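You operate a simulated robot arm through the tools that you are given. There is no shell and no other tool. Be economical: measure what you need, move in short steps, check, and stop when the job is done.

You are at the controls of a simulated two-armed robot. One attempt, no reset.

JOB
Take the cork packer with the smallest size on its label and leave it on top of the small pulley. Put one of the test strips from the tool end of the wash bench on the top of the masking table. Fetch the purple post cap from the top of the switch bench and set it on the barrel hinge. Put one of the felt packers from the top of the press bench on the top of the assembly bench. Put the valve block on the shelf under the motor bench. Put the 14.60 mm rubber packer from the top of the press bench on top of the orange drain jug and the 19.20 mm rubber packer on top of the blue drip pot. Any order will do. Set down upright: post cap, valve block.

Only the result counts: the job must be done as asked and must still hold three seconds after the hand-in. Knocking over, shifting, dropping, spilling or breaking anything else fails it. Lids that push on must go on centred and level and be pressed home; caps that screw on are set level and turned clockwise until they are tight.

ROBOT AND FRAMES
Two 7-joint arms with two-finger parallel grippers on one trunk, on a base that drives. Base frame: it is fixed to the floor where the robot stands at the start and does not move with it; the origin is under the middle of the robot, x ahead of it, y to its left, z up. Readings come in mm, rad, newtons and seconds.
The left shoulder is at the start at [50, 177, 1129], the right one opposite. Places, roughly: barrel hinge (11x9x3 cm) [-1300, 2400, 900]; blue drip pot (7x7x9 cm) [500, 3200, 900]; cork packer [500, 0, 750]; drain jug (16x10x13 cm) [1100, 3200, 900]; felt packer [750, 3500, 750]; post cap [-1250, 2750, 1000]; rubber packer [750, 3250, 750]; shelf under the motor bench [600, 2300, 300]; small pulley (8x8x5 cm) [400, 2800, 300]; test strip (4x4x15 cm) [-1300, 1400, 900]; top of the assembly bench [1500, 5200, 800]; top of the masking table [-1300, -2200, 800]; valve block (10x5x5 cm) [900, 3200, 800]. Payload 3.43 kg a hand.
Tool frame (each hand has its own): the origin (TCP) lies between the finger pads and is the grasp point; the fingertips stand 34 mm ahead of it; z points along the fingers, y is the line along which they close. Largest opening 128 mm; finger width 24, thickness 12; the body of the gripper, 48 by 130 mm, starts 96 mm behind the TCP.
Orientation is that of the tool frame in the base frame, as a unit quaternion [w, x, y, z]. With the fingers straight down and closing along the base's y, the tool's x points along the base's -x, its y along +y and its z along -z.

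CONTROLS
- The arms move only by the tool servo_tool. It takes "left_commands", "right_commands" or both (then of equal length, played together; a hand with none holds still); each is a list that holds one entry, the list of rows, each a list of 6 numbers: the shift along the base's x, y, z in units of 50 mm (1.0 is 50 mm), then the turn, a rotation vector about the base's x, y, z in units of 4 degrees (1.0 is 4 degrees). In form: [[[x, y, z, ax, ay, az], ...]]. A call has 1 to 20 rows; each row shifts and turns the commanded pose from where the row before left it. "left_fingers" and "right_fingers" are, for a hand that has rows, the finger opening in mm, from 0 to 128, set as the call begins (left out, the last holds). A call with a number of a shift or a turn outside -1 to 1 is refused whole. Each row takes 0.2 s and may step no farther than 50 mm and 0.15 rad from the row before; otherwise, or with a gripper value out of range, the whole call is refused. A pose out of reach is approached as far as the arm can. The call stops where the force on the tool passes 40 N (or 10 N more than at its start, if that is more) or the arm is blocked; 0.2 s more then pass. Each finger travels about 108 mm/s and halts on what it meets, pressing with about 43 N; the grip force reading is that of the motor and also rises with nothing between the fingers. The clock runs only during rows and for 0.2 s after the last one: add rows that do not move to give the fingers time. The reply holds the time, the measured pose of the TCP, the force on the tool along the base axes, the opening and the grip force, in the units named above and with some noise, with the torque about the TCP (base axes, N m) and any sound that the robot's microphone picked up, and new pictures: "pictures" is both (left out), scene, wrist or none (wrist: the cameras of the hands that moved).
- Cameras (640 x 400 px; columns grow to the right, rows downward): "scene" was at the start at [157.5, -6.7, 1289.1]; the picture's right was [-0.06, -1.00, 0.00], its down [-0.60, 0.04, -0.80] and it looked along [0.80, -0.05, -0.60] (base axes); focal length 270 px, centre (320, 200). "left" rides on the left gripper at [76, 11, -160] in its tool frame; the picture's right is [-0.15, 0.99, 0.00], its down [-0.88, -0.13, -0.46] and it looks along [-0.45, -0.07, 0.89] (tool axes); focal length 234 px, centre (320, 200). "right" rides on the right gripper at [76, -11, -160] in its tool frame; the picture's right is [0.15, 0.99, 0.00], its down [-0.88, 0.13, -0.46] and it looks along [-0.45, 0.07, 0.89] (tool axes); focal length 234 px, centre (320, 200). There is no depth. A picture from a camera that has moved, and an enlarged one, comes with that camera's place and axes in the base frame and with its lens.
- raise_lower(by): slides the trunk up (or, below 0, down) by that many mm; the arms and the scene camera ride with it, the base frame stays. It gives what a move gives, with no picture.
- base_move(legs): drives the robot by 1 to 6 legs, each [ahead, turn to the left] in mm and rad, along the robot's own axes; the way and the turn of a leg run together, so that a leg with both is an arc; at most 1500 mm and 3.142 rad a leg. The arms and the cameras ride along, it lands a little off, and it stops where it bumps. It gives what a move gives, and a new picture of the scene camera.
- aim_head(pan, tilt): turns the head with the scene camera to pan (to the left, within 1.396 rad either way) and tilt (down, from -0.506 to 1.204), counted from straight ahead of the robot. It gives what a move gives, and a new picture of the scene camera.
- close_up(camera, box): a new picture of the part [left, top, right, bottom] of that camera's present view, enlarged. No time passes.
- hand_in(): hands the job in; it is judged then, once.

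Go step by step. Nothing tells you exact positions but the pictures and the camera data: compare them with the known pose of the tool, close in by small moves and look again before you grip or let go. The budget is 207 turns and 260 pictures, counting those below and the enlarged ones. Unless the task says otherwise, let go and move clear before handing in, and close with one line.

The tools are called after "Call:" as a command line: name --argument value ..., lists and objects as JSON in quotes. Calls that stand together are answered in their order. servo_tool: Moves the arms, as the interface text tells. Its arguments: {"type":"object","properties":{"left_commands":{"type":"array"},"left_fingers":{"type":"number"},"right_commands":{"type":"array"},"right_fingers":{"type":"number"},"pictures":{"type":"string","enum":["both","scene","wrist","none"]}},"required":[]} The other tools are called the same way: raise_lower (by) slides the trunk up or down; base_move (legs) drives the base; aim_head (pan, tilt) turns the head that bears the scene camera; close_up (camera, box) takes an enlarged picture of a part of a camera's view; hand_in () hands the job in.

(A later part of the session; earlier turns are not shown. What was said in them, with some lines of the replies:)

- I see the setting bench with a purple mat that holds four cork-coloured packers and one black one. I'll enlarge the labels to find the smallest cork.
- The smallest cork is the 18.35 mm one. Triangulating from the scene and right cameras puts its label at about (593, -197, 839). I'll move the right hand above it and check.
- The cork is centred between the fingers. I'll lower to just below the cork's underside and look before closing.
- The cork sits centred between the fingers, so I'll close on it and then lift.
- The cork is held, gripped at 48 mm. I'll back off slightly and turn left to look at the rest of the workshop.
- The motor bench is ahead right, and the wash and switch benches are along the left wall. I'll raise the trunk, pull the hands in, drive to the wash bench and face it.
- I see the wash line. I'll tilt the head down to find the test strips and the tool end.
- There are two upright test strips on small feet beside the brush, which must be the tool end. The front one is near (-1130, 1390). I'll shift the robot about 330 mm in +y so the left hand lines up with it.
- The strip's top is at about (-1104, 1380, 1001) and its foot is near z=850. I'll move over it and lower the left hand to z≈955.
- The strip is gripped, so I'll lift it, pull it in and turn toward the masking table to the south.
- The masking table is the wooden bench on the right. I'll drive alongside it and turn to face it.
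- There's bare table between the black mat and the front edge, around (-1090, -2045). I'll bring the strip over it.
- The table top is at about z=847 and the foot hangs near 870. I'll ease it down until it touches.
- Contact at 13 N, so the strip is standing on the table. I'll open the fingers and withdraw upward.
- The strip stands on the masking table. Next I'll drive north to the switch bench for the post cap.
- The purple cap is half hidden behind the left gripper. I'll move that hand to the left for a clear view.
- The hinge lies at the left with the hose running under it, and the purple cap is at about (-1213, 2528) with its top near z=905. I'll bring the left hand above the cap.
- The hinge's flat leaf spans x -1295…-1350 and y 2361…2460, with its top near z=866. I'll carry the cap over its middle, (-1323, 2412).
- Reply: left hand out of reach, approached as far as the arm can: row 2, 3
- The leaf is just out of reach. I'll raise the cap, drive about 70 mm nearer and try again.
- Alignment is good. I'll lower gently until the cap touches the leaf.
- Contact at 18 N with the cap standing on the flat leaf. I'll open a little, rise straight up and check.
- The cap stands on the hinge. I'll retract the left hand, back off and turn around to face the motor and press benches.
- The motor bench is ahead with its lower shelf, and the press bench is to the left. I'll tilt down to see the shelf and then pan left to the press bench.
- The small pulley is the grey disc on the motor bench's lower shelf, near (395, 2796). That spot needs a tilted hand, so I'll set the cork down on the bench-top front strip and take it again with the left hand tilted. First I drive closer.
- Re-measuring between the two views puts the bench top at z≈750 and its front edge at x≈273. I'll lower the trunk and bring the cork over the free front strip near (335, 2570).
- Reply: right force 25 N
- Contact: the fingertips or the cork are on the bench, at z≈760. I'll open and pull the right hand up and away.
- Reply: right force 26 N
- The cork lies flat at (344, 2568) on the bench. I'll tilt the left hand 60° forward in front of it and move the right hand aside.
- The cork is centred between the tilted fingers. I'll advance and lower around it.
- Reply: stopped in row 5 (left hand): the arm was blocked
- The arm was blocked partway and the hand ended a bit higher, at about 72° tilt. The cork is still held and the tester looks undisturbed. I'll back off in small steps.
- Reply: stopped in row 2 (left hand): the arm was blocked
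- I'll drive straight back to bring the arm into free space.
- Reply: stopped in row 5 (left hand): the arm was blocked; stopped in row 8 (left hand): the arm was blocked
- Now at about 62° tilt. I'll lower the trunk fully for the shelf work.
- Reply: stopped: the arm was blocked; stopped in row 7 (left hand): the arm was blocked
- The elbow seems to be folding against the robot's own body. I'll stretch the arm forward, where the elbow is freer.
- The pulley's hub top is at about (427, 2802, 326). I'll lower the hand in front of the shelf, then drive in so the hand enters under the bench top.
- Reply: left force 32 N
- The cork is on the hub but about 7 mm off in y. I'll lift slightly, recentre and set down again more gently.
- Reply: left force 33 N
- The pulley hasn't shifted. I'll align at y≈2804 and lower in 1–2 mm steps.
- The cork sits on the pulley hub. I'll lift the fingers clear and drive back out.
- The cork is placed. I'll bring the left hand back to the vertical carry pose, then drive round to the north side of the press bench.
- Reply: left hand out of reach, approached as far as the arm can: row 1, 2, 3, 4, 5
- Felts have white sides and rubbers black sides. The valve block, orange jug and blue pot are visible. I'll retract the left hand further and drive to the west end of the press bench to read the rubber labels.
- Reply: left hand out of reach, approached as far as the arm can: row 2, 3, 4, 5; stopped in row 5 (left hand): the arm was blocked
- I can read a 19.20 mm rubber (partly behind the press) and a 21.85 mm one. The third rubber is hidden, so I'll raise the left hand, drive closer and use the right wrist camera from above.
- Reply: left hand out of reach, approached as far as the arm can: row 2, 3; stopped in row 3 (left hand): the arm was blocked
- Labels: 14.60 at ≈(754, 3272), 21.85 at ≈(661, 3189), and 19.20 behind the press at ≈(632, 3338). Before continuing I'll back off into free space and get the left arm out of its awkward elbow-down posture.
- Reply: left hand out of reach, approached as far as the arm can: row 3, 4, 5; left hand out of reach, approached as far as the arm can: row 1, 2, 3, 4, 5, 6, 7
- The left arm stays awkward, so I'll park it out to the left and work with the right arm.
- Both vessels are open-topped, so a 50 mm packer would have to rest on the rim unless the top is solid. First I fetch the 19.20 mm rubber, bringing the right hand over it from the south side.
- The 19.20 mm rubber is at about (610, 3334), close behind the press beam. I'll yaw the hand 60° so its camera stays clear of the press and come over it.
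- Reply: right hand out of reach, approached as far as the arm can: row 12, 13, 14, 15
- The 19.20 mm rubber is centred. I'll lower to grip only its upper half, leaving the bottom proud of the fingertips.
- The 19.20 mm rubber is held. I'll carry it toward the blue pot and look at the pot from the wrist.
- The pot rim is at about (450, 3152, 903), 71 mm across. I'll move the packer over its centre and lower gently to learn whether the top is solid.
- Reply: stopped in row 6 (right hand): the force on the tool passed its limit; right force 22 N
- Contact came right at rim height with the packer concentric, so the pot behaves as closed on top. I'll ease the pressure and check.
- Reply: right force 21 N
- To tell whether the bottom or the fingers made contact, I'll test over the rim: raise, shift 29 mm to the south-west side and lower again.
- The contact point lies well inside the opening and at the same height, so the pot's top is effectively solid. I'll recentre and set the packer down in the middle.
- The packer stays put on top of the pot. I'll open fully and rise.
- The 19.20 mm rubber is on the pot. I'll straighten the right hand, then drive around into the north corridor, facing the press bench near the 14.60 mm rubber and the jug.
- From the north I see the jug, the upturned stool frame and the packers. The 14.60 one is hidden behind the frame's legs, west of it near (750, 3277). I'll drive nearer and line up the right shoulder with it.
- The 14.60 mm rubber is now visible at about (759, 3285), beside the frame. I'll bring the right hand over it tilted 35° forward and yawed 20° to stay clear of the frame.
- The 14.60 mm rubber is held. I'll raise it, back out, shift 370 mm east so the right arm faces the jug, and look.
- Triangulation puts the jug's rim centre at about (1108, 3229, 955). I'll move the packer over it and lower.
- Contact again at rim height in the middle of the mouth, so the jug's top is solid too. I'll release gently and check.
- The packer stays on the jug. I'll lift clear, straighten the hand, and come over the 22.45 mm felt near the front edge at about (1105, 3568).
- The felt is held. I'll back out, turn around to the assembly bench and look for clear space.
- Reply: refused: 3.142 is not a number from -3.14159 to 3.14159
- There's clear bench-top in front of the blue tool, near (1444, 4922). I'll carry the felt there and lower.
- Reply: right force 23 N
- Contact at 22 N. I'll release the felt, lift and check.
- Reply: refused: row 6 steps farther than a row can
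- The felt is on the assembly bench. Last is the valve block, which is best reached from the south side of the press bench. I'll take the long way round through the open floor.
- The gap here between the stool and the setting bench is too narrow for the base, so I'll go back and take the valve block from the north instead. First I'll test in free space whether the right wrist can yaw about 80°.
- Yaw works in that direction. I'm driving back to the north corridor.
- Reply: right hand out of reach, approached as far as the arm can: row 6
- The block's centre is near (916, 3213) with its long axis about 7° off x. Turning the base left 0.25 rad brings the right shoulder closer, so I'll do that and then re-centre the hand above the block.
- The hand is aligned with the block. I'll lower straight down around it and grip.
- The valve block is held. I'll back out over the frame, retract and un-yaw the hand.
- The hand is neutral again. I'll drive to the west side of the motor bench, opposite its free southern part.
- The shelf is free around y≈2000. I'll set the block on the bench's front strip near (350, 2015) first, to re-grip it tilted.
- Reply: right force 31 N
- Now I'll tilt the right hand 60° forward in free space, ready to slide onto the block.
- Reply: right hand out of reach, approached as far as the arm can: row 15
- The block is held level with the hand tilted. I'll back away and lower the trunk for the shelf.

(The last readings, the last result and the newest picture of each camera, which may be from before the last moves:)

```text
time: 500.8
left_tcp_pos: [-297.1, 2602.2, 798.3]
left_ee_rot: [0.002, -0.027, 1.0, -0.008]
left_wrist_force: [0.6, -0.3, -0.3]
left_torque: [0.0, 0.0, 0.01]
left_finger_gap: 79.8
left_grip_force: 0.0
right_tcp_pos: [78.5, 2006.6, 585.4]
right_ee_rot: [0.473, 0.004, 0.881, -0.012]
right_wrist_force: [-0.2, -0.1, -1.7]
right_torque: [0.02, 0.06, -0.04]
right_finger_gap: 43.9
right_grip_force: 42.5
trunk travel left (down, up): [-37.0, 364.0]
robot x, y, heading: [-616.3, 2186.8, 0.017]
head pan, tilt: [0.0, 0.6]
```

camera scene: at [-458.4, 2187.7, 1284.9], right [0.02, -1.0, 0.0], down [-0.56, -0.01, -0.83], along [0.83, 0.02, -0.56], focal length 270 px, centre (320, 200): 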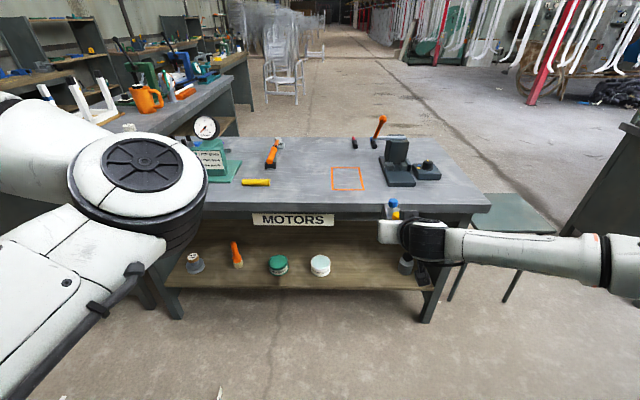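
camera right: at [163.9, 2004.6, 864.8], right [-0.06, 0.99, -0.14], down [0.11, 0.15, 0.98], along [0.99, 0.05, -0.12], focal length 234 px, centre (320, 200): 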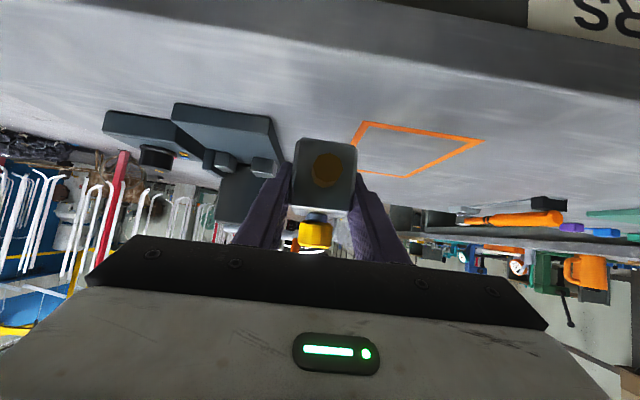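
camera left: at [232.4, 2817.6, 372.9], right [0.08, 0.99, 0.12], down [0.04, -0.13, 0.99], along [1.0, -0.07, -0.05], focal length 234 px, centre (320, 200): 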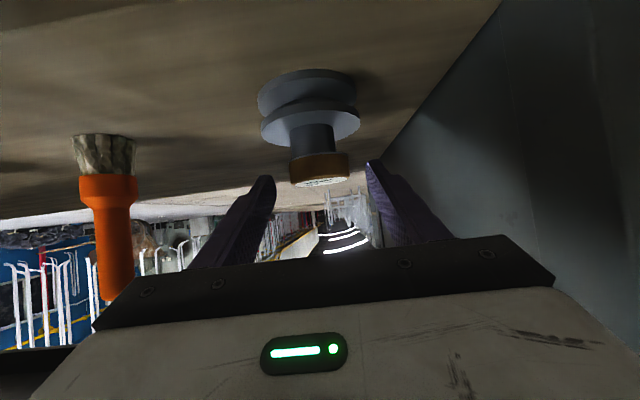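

Call:
servo_tool --right_commands '[[[0, 0, -0.6, 0, 0, 0], [0, 0, -0.6, 0, 0, 0], [0, 0, -0.6, 0, 0, 0], [0, 0, -0.6, 0, 0, 0], [0, 0, -0.6, 0, 0, 0]]]' --right_fingers 32 --pictures "wrist"

```text
time: 502.0
left_tcp_pos: [-297.4, 2603.0, 799.6]
left_ee_rot: [0.001, -0.027, 1.0, -0.008]
left_wrist_force: [0.5, 0.4, -0.1]
left_torque: [0.02, 0.03, 0.0]
left_finger_gap: 80.0
left_grip_force: 0.0
right_tcp_pos: [77.0, 2009.0, 486.7]
right_ee_rot: [0.47, 0.004, 0.883, -0.013]
right_wrist_force: [0.0, 0.0, -2.5]
right_torque: [0.01, 0.02, 0.01]
right_finger_gap: 43.4
right_grip_force: 43.4
right hand out of reach, approached as far as the arm can: row 4, 5
trunk travel left (down, up): [-37.0, 364.0]
robot x, y, heading: [-615.4, 2184.3, 0.018]
head pan, tilt: [0.0, 0.6]
camera right: at [-97.1, 2000.5, 512.0], right [-0.06, 0.99, -0.14], down [0.11, 0.15, 0.98], along [0.99, 0.04, -0.12], focal length 234 px, centre (320, 200)
```

right: 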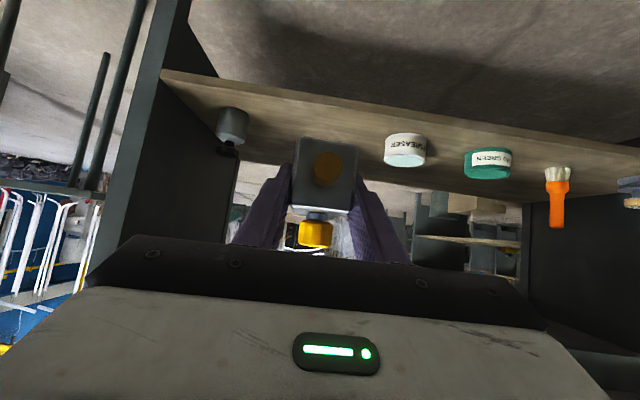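

Call:
servo_tool --right_commands '[[[0.3, 0.4, 0, 0, 0, 0], [0.3, 0.5, 0, 0, 0, 0], [0.3, 0.5, -0.2, 0, 0, 0], [0.3, 0.5, -0.3, 0, 0, 0], [0, 0.3, -0.5, 0, 0, 0], [0, 0, -0.6, 0, 0, 0], [0, 0, -0.6, 0, 0, 0]]]' --right_fingers 32 --pictures "scene"

```text
time: 503.6
left_tcp_pos: [-297.7, 2601.8, 798.7]
left_ee_rot: [0.002, -0.027, 1.0, -0.008]
left_wrist_force: [0.6, -0.1, 0.3]
left_torque: [-0.01, 0.01, 0.01]
left_finger_gap: 80.1
left_grip_force: 0.0
right_tcp_pos: [113.2, 2113.6, 395.5]
right_ee_rot: [0.474, 0.004, 0.881, -0.011]
right_wrist_force: [0.1, 0.2, -1.9]
right_torque: [0.02, 0.1, 0.0]
right_finger_gap: 43.6
right_grip_force: 42.5
right hand out of reach, approached as far as the arm can: row 6, 7
trunk travel left (down, up): [-37.0, 364.0]
robot x, y, heading: [-617.3, 2185.5, 0.026]
head pan, tilt: [0.0, 0.6]
camera scene: at [-458.1, 2187.9, 1029.8], right [0.02, -1.0, 0.0], down [-0.56, -0.01, -0.83], along [0.82, 0.02, -0.57], focal length 270 px, centre (320, 200)
```

scene: 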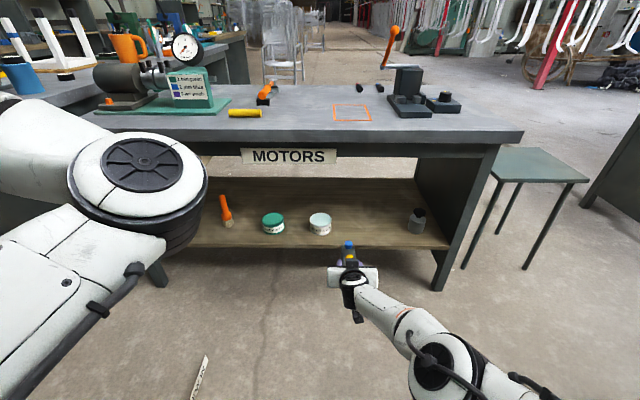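

Call:
raise_lower --by -35

Call:
servo_tool --right_commands '[[[0.4, 0.4, 0, 0, 0, 0], [0.4, 0.4, -0.2, 0, 0, 0], [0.3, 0.4, -0.3, 0, 0, 0], [0, 0.2, -0.3, 0, 0, 0], [0, 0, -0.3, 0, 0, 0]]]' --right_fingers 32 --pictures "wrist"

```text
time: 504.4
left_tcp_pos: [-296.3, 2603.5, 764.8]
left_ee_rot: [0.002, -0.027, 1.0, -0.009]
left_wrist_force: [-0.2, -0.6, -0.1]
left_torque: [0.0, -0.03, 0.0]
left_finger_gap: 80.2
left_grip_force: 0.1
right_tcp_pos: [112.2, 2112.6, 362.3]
right_ee_rot: [0.473, 0.004, 0.881, -0.011]
right_wrist_force: [0.2, -0.7, -2.6]
right_torque: [-0.01, 0.04, -0.01]
right_finger_gap: 43.4
right_grip_force: 43.1
trunk travel left (down, up): [-2.0, 399.0]
robot x, y, heading: [-620.1, 2186.3, 0.022]
head pan, tilt: [0.0, 0.6]
```

```text
time: 505.6
left_tcp_pos: [-298.6, 2602.8, 763.8]
left_ee_rot: [0.001, -0.026, 1.0, -0.008]
left_wrist_force: [0.7, -0.7, 0.3]
left_torque: [-0.02, 0.0, 0.01]
left_finger_gap: 79.9
left_grip_force: 0.0
right_tcp_pos: [102.6, 2136.8, 358.5]
right_ee_rot: [0.475, 0.006, 0.88, -0.014]
right_wrist_force: [0.4, -0.4, -2.7]
right_torque: [-0.01, 0.06, 0.02]
right_finger_gap: 43.7
right_grip_force: 42.7
right hand out of reach, approached as far as the arm can: row 1, 2, 3, 4, 5
trunk travel left (down, up): [-2.0, 399.0]
robot x, y, heading: [-616.1, 2188.3, 0.02]
head pan, tilt: [0.0, 0.6]
camera right: at [-72.5, 2128.4, 383.7], right [-0.06, 0.99, -0.14], down [0.11, 0.15, 0.98], along [0.99, 0.04, -0.11], focal length 234 px, centre (320, 200)
```

right: 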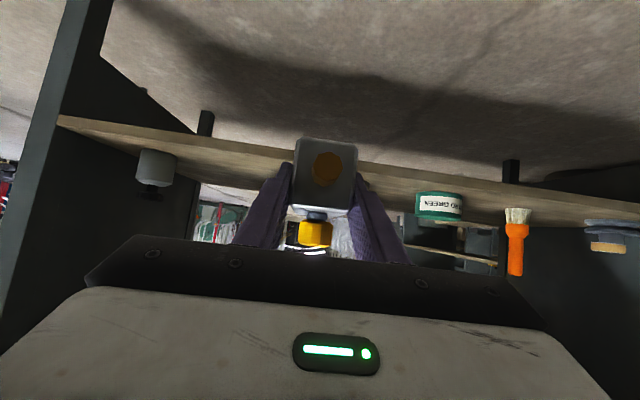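

Call:
servo_tool --right_commands '[[[-0.5, 0, 0.1, 0, 0, 0], [-0.5, 0, 0, 0, 0, 0], [-0.5, 0, -0.2, 0, 0, 0], [0, 0, -0.4, 0, 0, 0], [0, 0, -0.4, 0, 0, 0]]]' --right_fingers 32 --pictures "none"

```text
time: 506.8
left_tcp_pos: [-298.3, 2602.9, 763.2]
left_ee_rot: [0.002, -0.027, 1.0, -0.008]
left_wrist_force: [0.6, 0.1, 0.5]
left_torque: [0.03, -0.02, 0.0]
left_finger_gap: 79.9
left_grip_force: 0.0
right_tcp_pos: [23.9, 2139.7, 312.4]
right_ee_rot: [0.474, 0.004, 0.881, -0.011]
right_wrist_force: [0.5, 0.1, -2.3]
right_torque: [-0.01, 0.09, -0.02]
right_finger_gap: 43.4
right_grip_force: 43.0
trunk travel left (down, up): [-2.0, 399.0]
robot x, y, heading: [-616.2, 2188.7, 0.022]
head pan, tilt: [0.0, 0.6]
```

The low pose works when the hand is closer in. I'll raise slightly, shift the base 130 mm south, then drive in.

Call:
servo_tool --right_commands '[[[0, 0, 0.4, 0, 0, 0], [0, 0, 0.5, 0, 0, 0]]]' --right_fingers 32 --pictures "none"

Call:
base_move --legs '[[0, -1.593], [130, 0], [0, 1.571], [260, 0]]'

Call:
close_up --camera "right" --box '[0, 0, 640, 400]'

```text
time: 507.4
left_tcp_pos: [-297.2, 2602.6, 763.8]
left_ee_rot: [0.003, -0.027, 1.0, -0.008]
left_wrist_force: [0.2, 0.6, -0.1]
left_torque: [0.01, 0.03, 0.02]
left_finger_gap: 79.8
left_grip_force: 0.1
right_tcp_pos: [24.7, 2138.0, 358.6]
right_ee_rot: [0.473, 0.004, 0.881, -0.011]
right_wrist_force: [0.2, 0.6, -2.2]
right_torque: [-0.03, 0.0, 0.02]
right_finger_gap: 43.6
right_grip_force: 42.8
trunk travel left (down, up): [-2.0, 399.0]
robot x, y, heading: [-613.3, 2185.7, 0.022]
head pan, tilt: [0.0, 0.6]
```

```text
time: 517.9
left_tcp_pos: [-32.3, 2463.4, 763.7]
left_ee_rot: [0.001, -0.016, 1.0, -0.009]
left_wrist_force: [0.1, 0.7, 0.4]
left_torque: [0.02, 0.02, 0.0]
left_finger_gap: 80.1
left_grip_force: 0.0
right_tcp_pos: [279.8, 1992.8, 359.6]
right_ee_rot: [0.474, 0.014, 0.881, -0.017]
right_wrist_force: [-0.5, -0.6, -3.0]
right_torque: [0.0, 0.05, 0.0]
right_finger_gap: 43.7
right_grip_force: 43.4
trunk travel left (down, up): [-2.0, 399.0]
robot x, y, heading: [-361.0, 2053.3, -0.001]
head pan, tilt: [0.0, 0.6]
camera scene: at [-202.4, 2052.7, 994.8], right [0.0, -1.0, 0.0], down [-0.57, 0.0, -0.82], along [0.82, 0.0, -0.57], focal length 270 px, centre (320, 200)
```

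scene: 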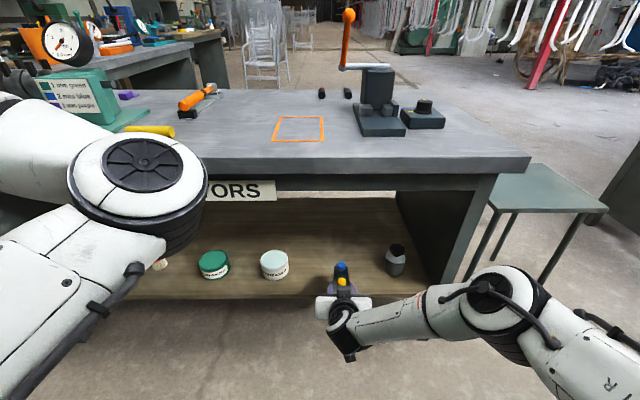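

```text
1.00 times, centred on (320, 200) of right
camera zoom: at [105.1, 1988.8, 384.1], right [-0.04, 0.99, -0.14], down [0.11, 0.14, 0.98], along [0.99, 0.02, -0.12], focal length 234 px, centre (320, 200)
```

zoom: 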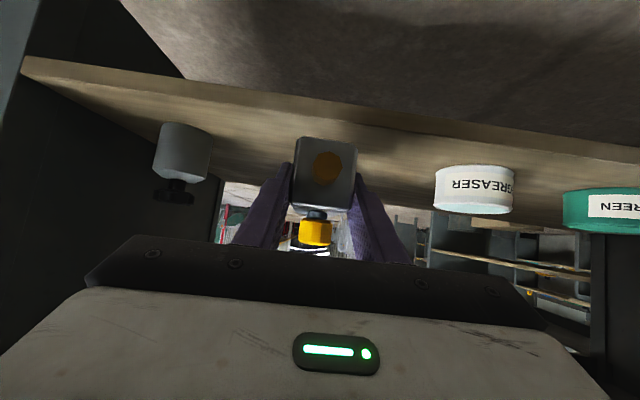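

Call:
base_move --legs '[[145, 0]]'

Call:
servo_tool --right_commands '[[[0, 0, -0.3, 0, 0, 0], [0, 0, -0.2, 0, 0, 0], [0, 0, 0, 0, 0, 0]]]' --right_fingers 32 --pictures "wrist"

```text
time: 519.2
left_tcp_pos: [110.8, 2464.2, 764.0]
left_ee_rot: [0.0, -0.017, 1.0, -0.008]
left_wrist_force: [-0.3, -1.1, 0.5]
left_torque: [0.0, 0.01, 0.02]
left_finger_gap: 80.0
left_grip_force: 0.1
right_tcp_pos: [423.5, 1992.7, 359.7]
right_ee_rot: [0.473, 0.013, 0.881, -0.016]
right_wrist_force: [-0.1, -1.0, -2.5]
right_torque: [0.02, 0.07, -0.01]
right_finger_gap: 43.6
right_grip_force: 43.2
trunk travel left (down, up): [-2.0, 399.0]
robot x, y, heading: [-220.8, 2052.3, -0.003]
head pan, tilt: [0.0, 0.6]
camera scene: at [-59.1, 2052.8, 994.8], right [0.0, -1.0, 0.0], down [-0.57, 0.0, -0.82], along [0.82, 0.0, -0.57], focal length 270 px, centre (320, 200)
```

scene: 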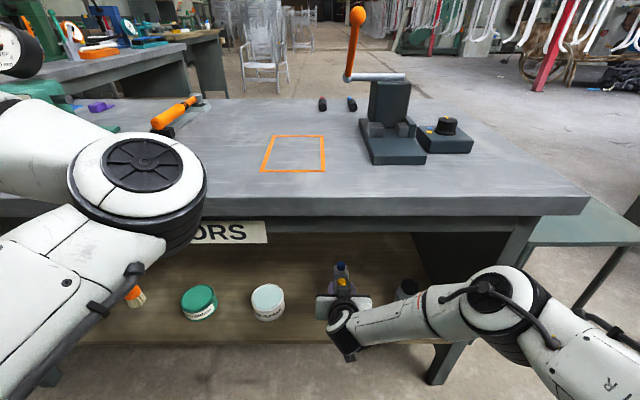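

```text
time: 520.0
left_tcp_pos: [109.6, 2464.5, 763.2]
left_ee_rot: [0.001, -0.016, 1.0, -0.008]
left_wrist_force: [-0.4, 1.0, 0.9]
left_torque: [0.01, 0.01, -0.02]
left_finger_gap: 79.8
left_grip_force: 0.0
right_tcp_pos: [423.8, 1994.2, 335.1]
right_ee_rot: [0.474, 0.014, 0.881, -0.016]
right_wrist_force: [0.1, 0.5, -2.8]
right_torque: [0.0, 0.03, 0.02]
right_finger_gap: 43.7
right_grip_force: 42.8
trunk travel left (down, up): [-2.0, 399.0]
robot x, y, heading: [-215.5, 2055.3, 0.003]
head pan, tilt: [0.0, 0.6]
camera right: at [248.8, 1988.5, 359.1], right [-0.04, 0.99, -0.14], down [0.11, 0.14, 0.98], along [0.99, 0.03, -0.12], focal length 234 px, centre (320, 200)
```

right: 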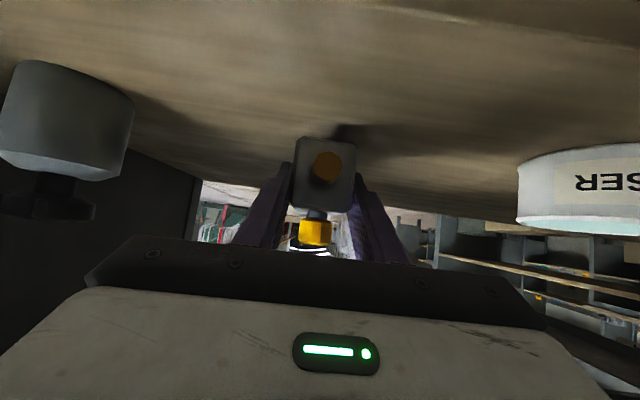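

Call:
servo_tool --right_commands '[[[0, 0, -0.2, 0, 0, 0], [0, 0, -0.12, 0, 0, 0], [0, 0, -0.06, 0, 0, 0], [0, 0, -0.05, 0, 0, 0], [0, 0, 0, 0, 0, 0]]]' --right_fingers 32 --pictures "none"

```text
time: 521.2
left_tcp_pos: [107.4, 2463.6, 765.1]
left_ee_rot: [0.003, -0.017, 1.0, -0.008]
left_wrist_force: [0.2, 1.0, 0.9]
left_torque: [0.01, -0.01, -0.01]
left_finger_gap: 79.9
left_grip_force: 0.0
right_tcp_pos: [425.5, 1992.8, 317.7]
right_ee_rot: [0.476, 0.014, 0.879, -0.017]
right_wrist_force: [-3.8, 0.0, 17.1]
right_torque: [0.44, 0.59, 0.06]
right_finger_gap: 43.4
right_grip_force: 43.1
trunk travel left (down, up): [-2.0, 399.0]
robot x, y, heading: [-217.4, 2052.5, -0.001]
head pan, tilt: [0.0, 0.6]
```

Contact at 17 N on the shelf. I'll relax, open and look.

Call:
servo_tool --right_commands '[[[0, 0, 0.01, 0, 0, 0], [0, 0, 0, 0, 0, 0], [0, 0, 0, 0, 0, 0], [0, 0, 0, 0, 0, 0]]]' --right_fingers 80 --pictures "wrist"

```text
time: 522.2
left_tcp_pos: [110.4, 2464.6, 763.5]
left_ee_rot: [0.002, -0.017, 1.0, -0.007]
left_wrist_force: [0.4, -0.3, -0.1]
left_torque: [-0.01, -0.03, -0.01]
left_finger_gap: 79.9
left_grip_force: 0.0
right_tcp_pos: [422.5, 1994.0, 314.0]
right_ee_rot: [0.474, 0.014, 0.88, -0.017]
right_wrist_force: [-0.4, 0.5, 0.7]
right_torque: [0.01, -0.03, -0.02]
right_finger_gap: 80.1
right_grip_force: 0.0
trunk travel left (down, up): [-2.0, 399.0]
robot x, y, heading: [-220.1, 2051.2, 0.003]
head pan, tilt: [0.0, 0.6]
camera right: at [248.4, 1988.9, 338.5], right [-0.04, 0.99, -0.14], down [0.11, 0.14, 0.98], along [0.99, 0.02, -0.12], focal length 234 px, centre (320, 200)
```

right: 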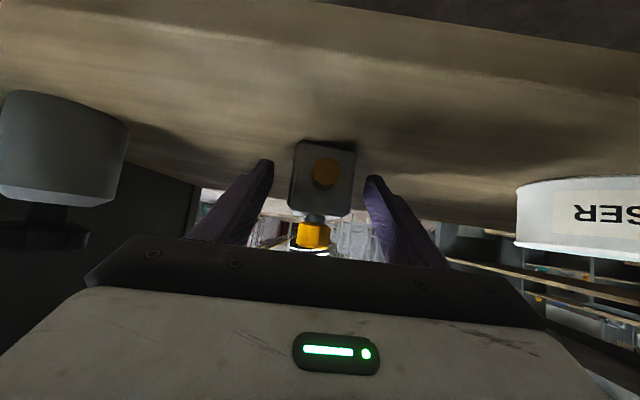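

The block stands upright on the shelf. I'll withdraw along the tool axis and back the base away.

Call:
servo_tool --right_commands '[[[-0.4, 0, 0.27, 0, 0, 0], [-0.6, 0, 0.4, 0, 0, 0], [-0.6, 0, 0.4, 0, 0, 0]]]' --right_fingers 80 --pictures "none"

Call:
base_move --legs '[[-350, 0]]'

Call:
close_up --camera "scene" --box '[130, 150, 450, 350]'

```text
time: 523.0
left_tcp_pos: [109.8, 2463.6, 762.9]
left_ee_rot: [0.002, -0.016, 1.0, -0.008]
left_wrist_force: [0.7, 0.0, 0.8]
left_torque: [-0.02, 0.0, 0.0]
left_finger_gap: 80.1
left_grip_force: 0.1
right_tcp_pos: [340.7, 1993.7, 364.1]
right_ee_rot: [0.473, 0.014, 0.881, -0.017]
right_wrist_force: [-0.6, -0.7, -0.5]
right_torque: [0.0, -0.02, 0.02]
right_finger_gap: 79.9
right_grip_force: 0.1
trunk travel left (down, up): [-2.0, 399.0]
robot x, y, heading: [-219.1, 2054.2, 0.006]
head pan, tilt: [0.0, 0.6]
```

```text
time: 525.3
left_tcp_pos: [-238.2, 2463.3, 763.7]
left_ee_rot: [0.002, -0.016, 1.0, -0.008]
left_wrist_force: [-0.5, -0.3, -0.1]
left_torque: [0.01, 0.05, 0.0]
left_finger_gap: 80.0
left_grip_force: 0.1
right_tcp_pos: [-6.8, 1994.6, 364.4]
right_ee_rot: [0.473, 0.014, 0.881, -0.016]
right_wrist_force: [0.7, -0.2, 0.0]
right_torque: [0.01, -0.03, -0.01]
right_finger_gap: 80.0
right_grip_force: 0.1
trunk travel left (down, up): [-2.0, 399.0]
robot x, y, heading: [-567.5, 2057.1, -0.001]
head pan, tilt: [0.0, 0.6]
camera scene: at [-407.5, 2052.9, 994.8], right [0.0, -1.0, 0.0], down [-0.56, 0.0, -0.83], along [0.83, 0.0, -0.56], focal length 270 px, centre (320, 200)
```

scene: 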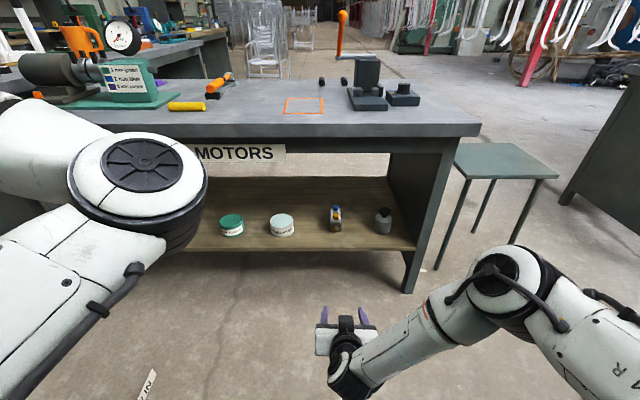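

```text
2.00 times, centred on (290, 250) of scene
camera zoom: at [-407.5, 2052.9, 994.8], right [0.0, -1.0, 0.0], down [-0.56, 0.0, -0.83], along [0.83, 0.0, -0.56], focal length 540 px, centre (380, 100)
```

zoom: 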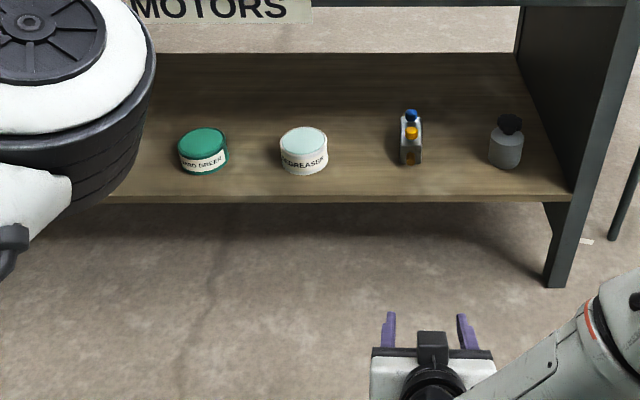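

The valve block stands upright on the shelf between the tin and the canister. Every other item was last seen where I placed it, and both hands are clear, so I'm handing in.

Call:
hand_in

```text
The job is handed in.
```

All seven items are where you asked, each checked in pictures after I let go, and the job is handed in. The pot and jug look open on top, but both packers rest at rim height rather than inside.
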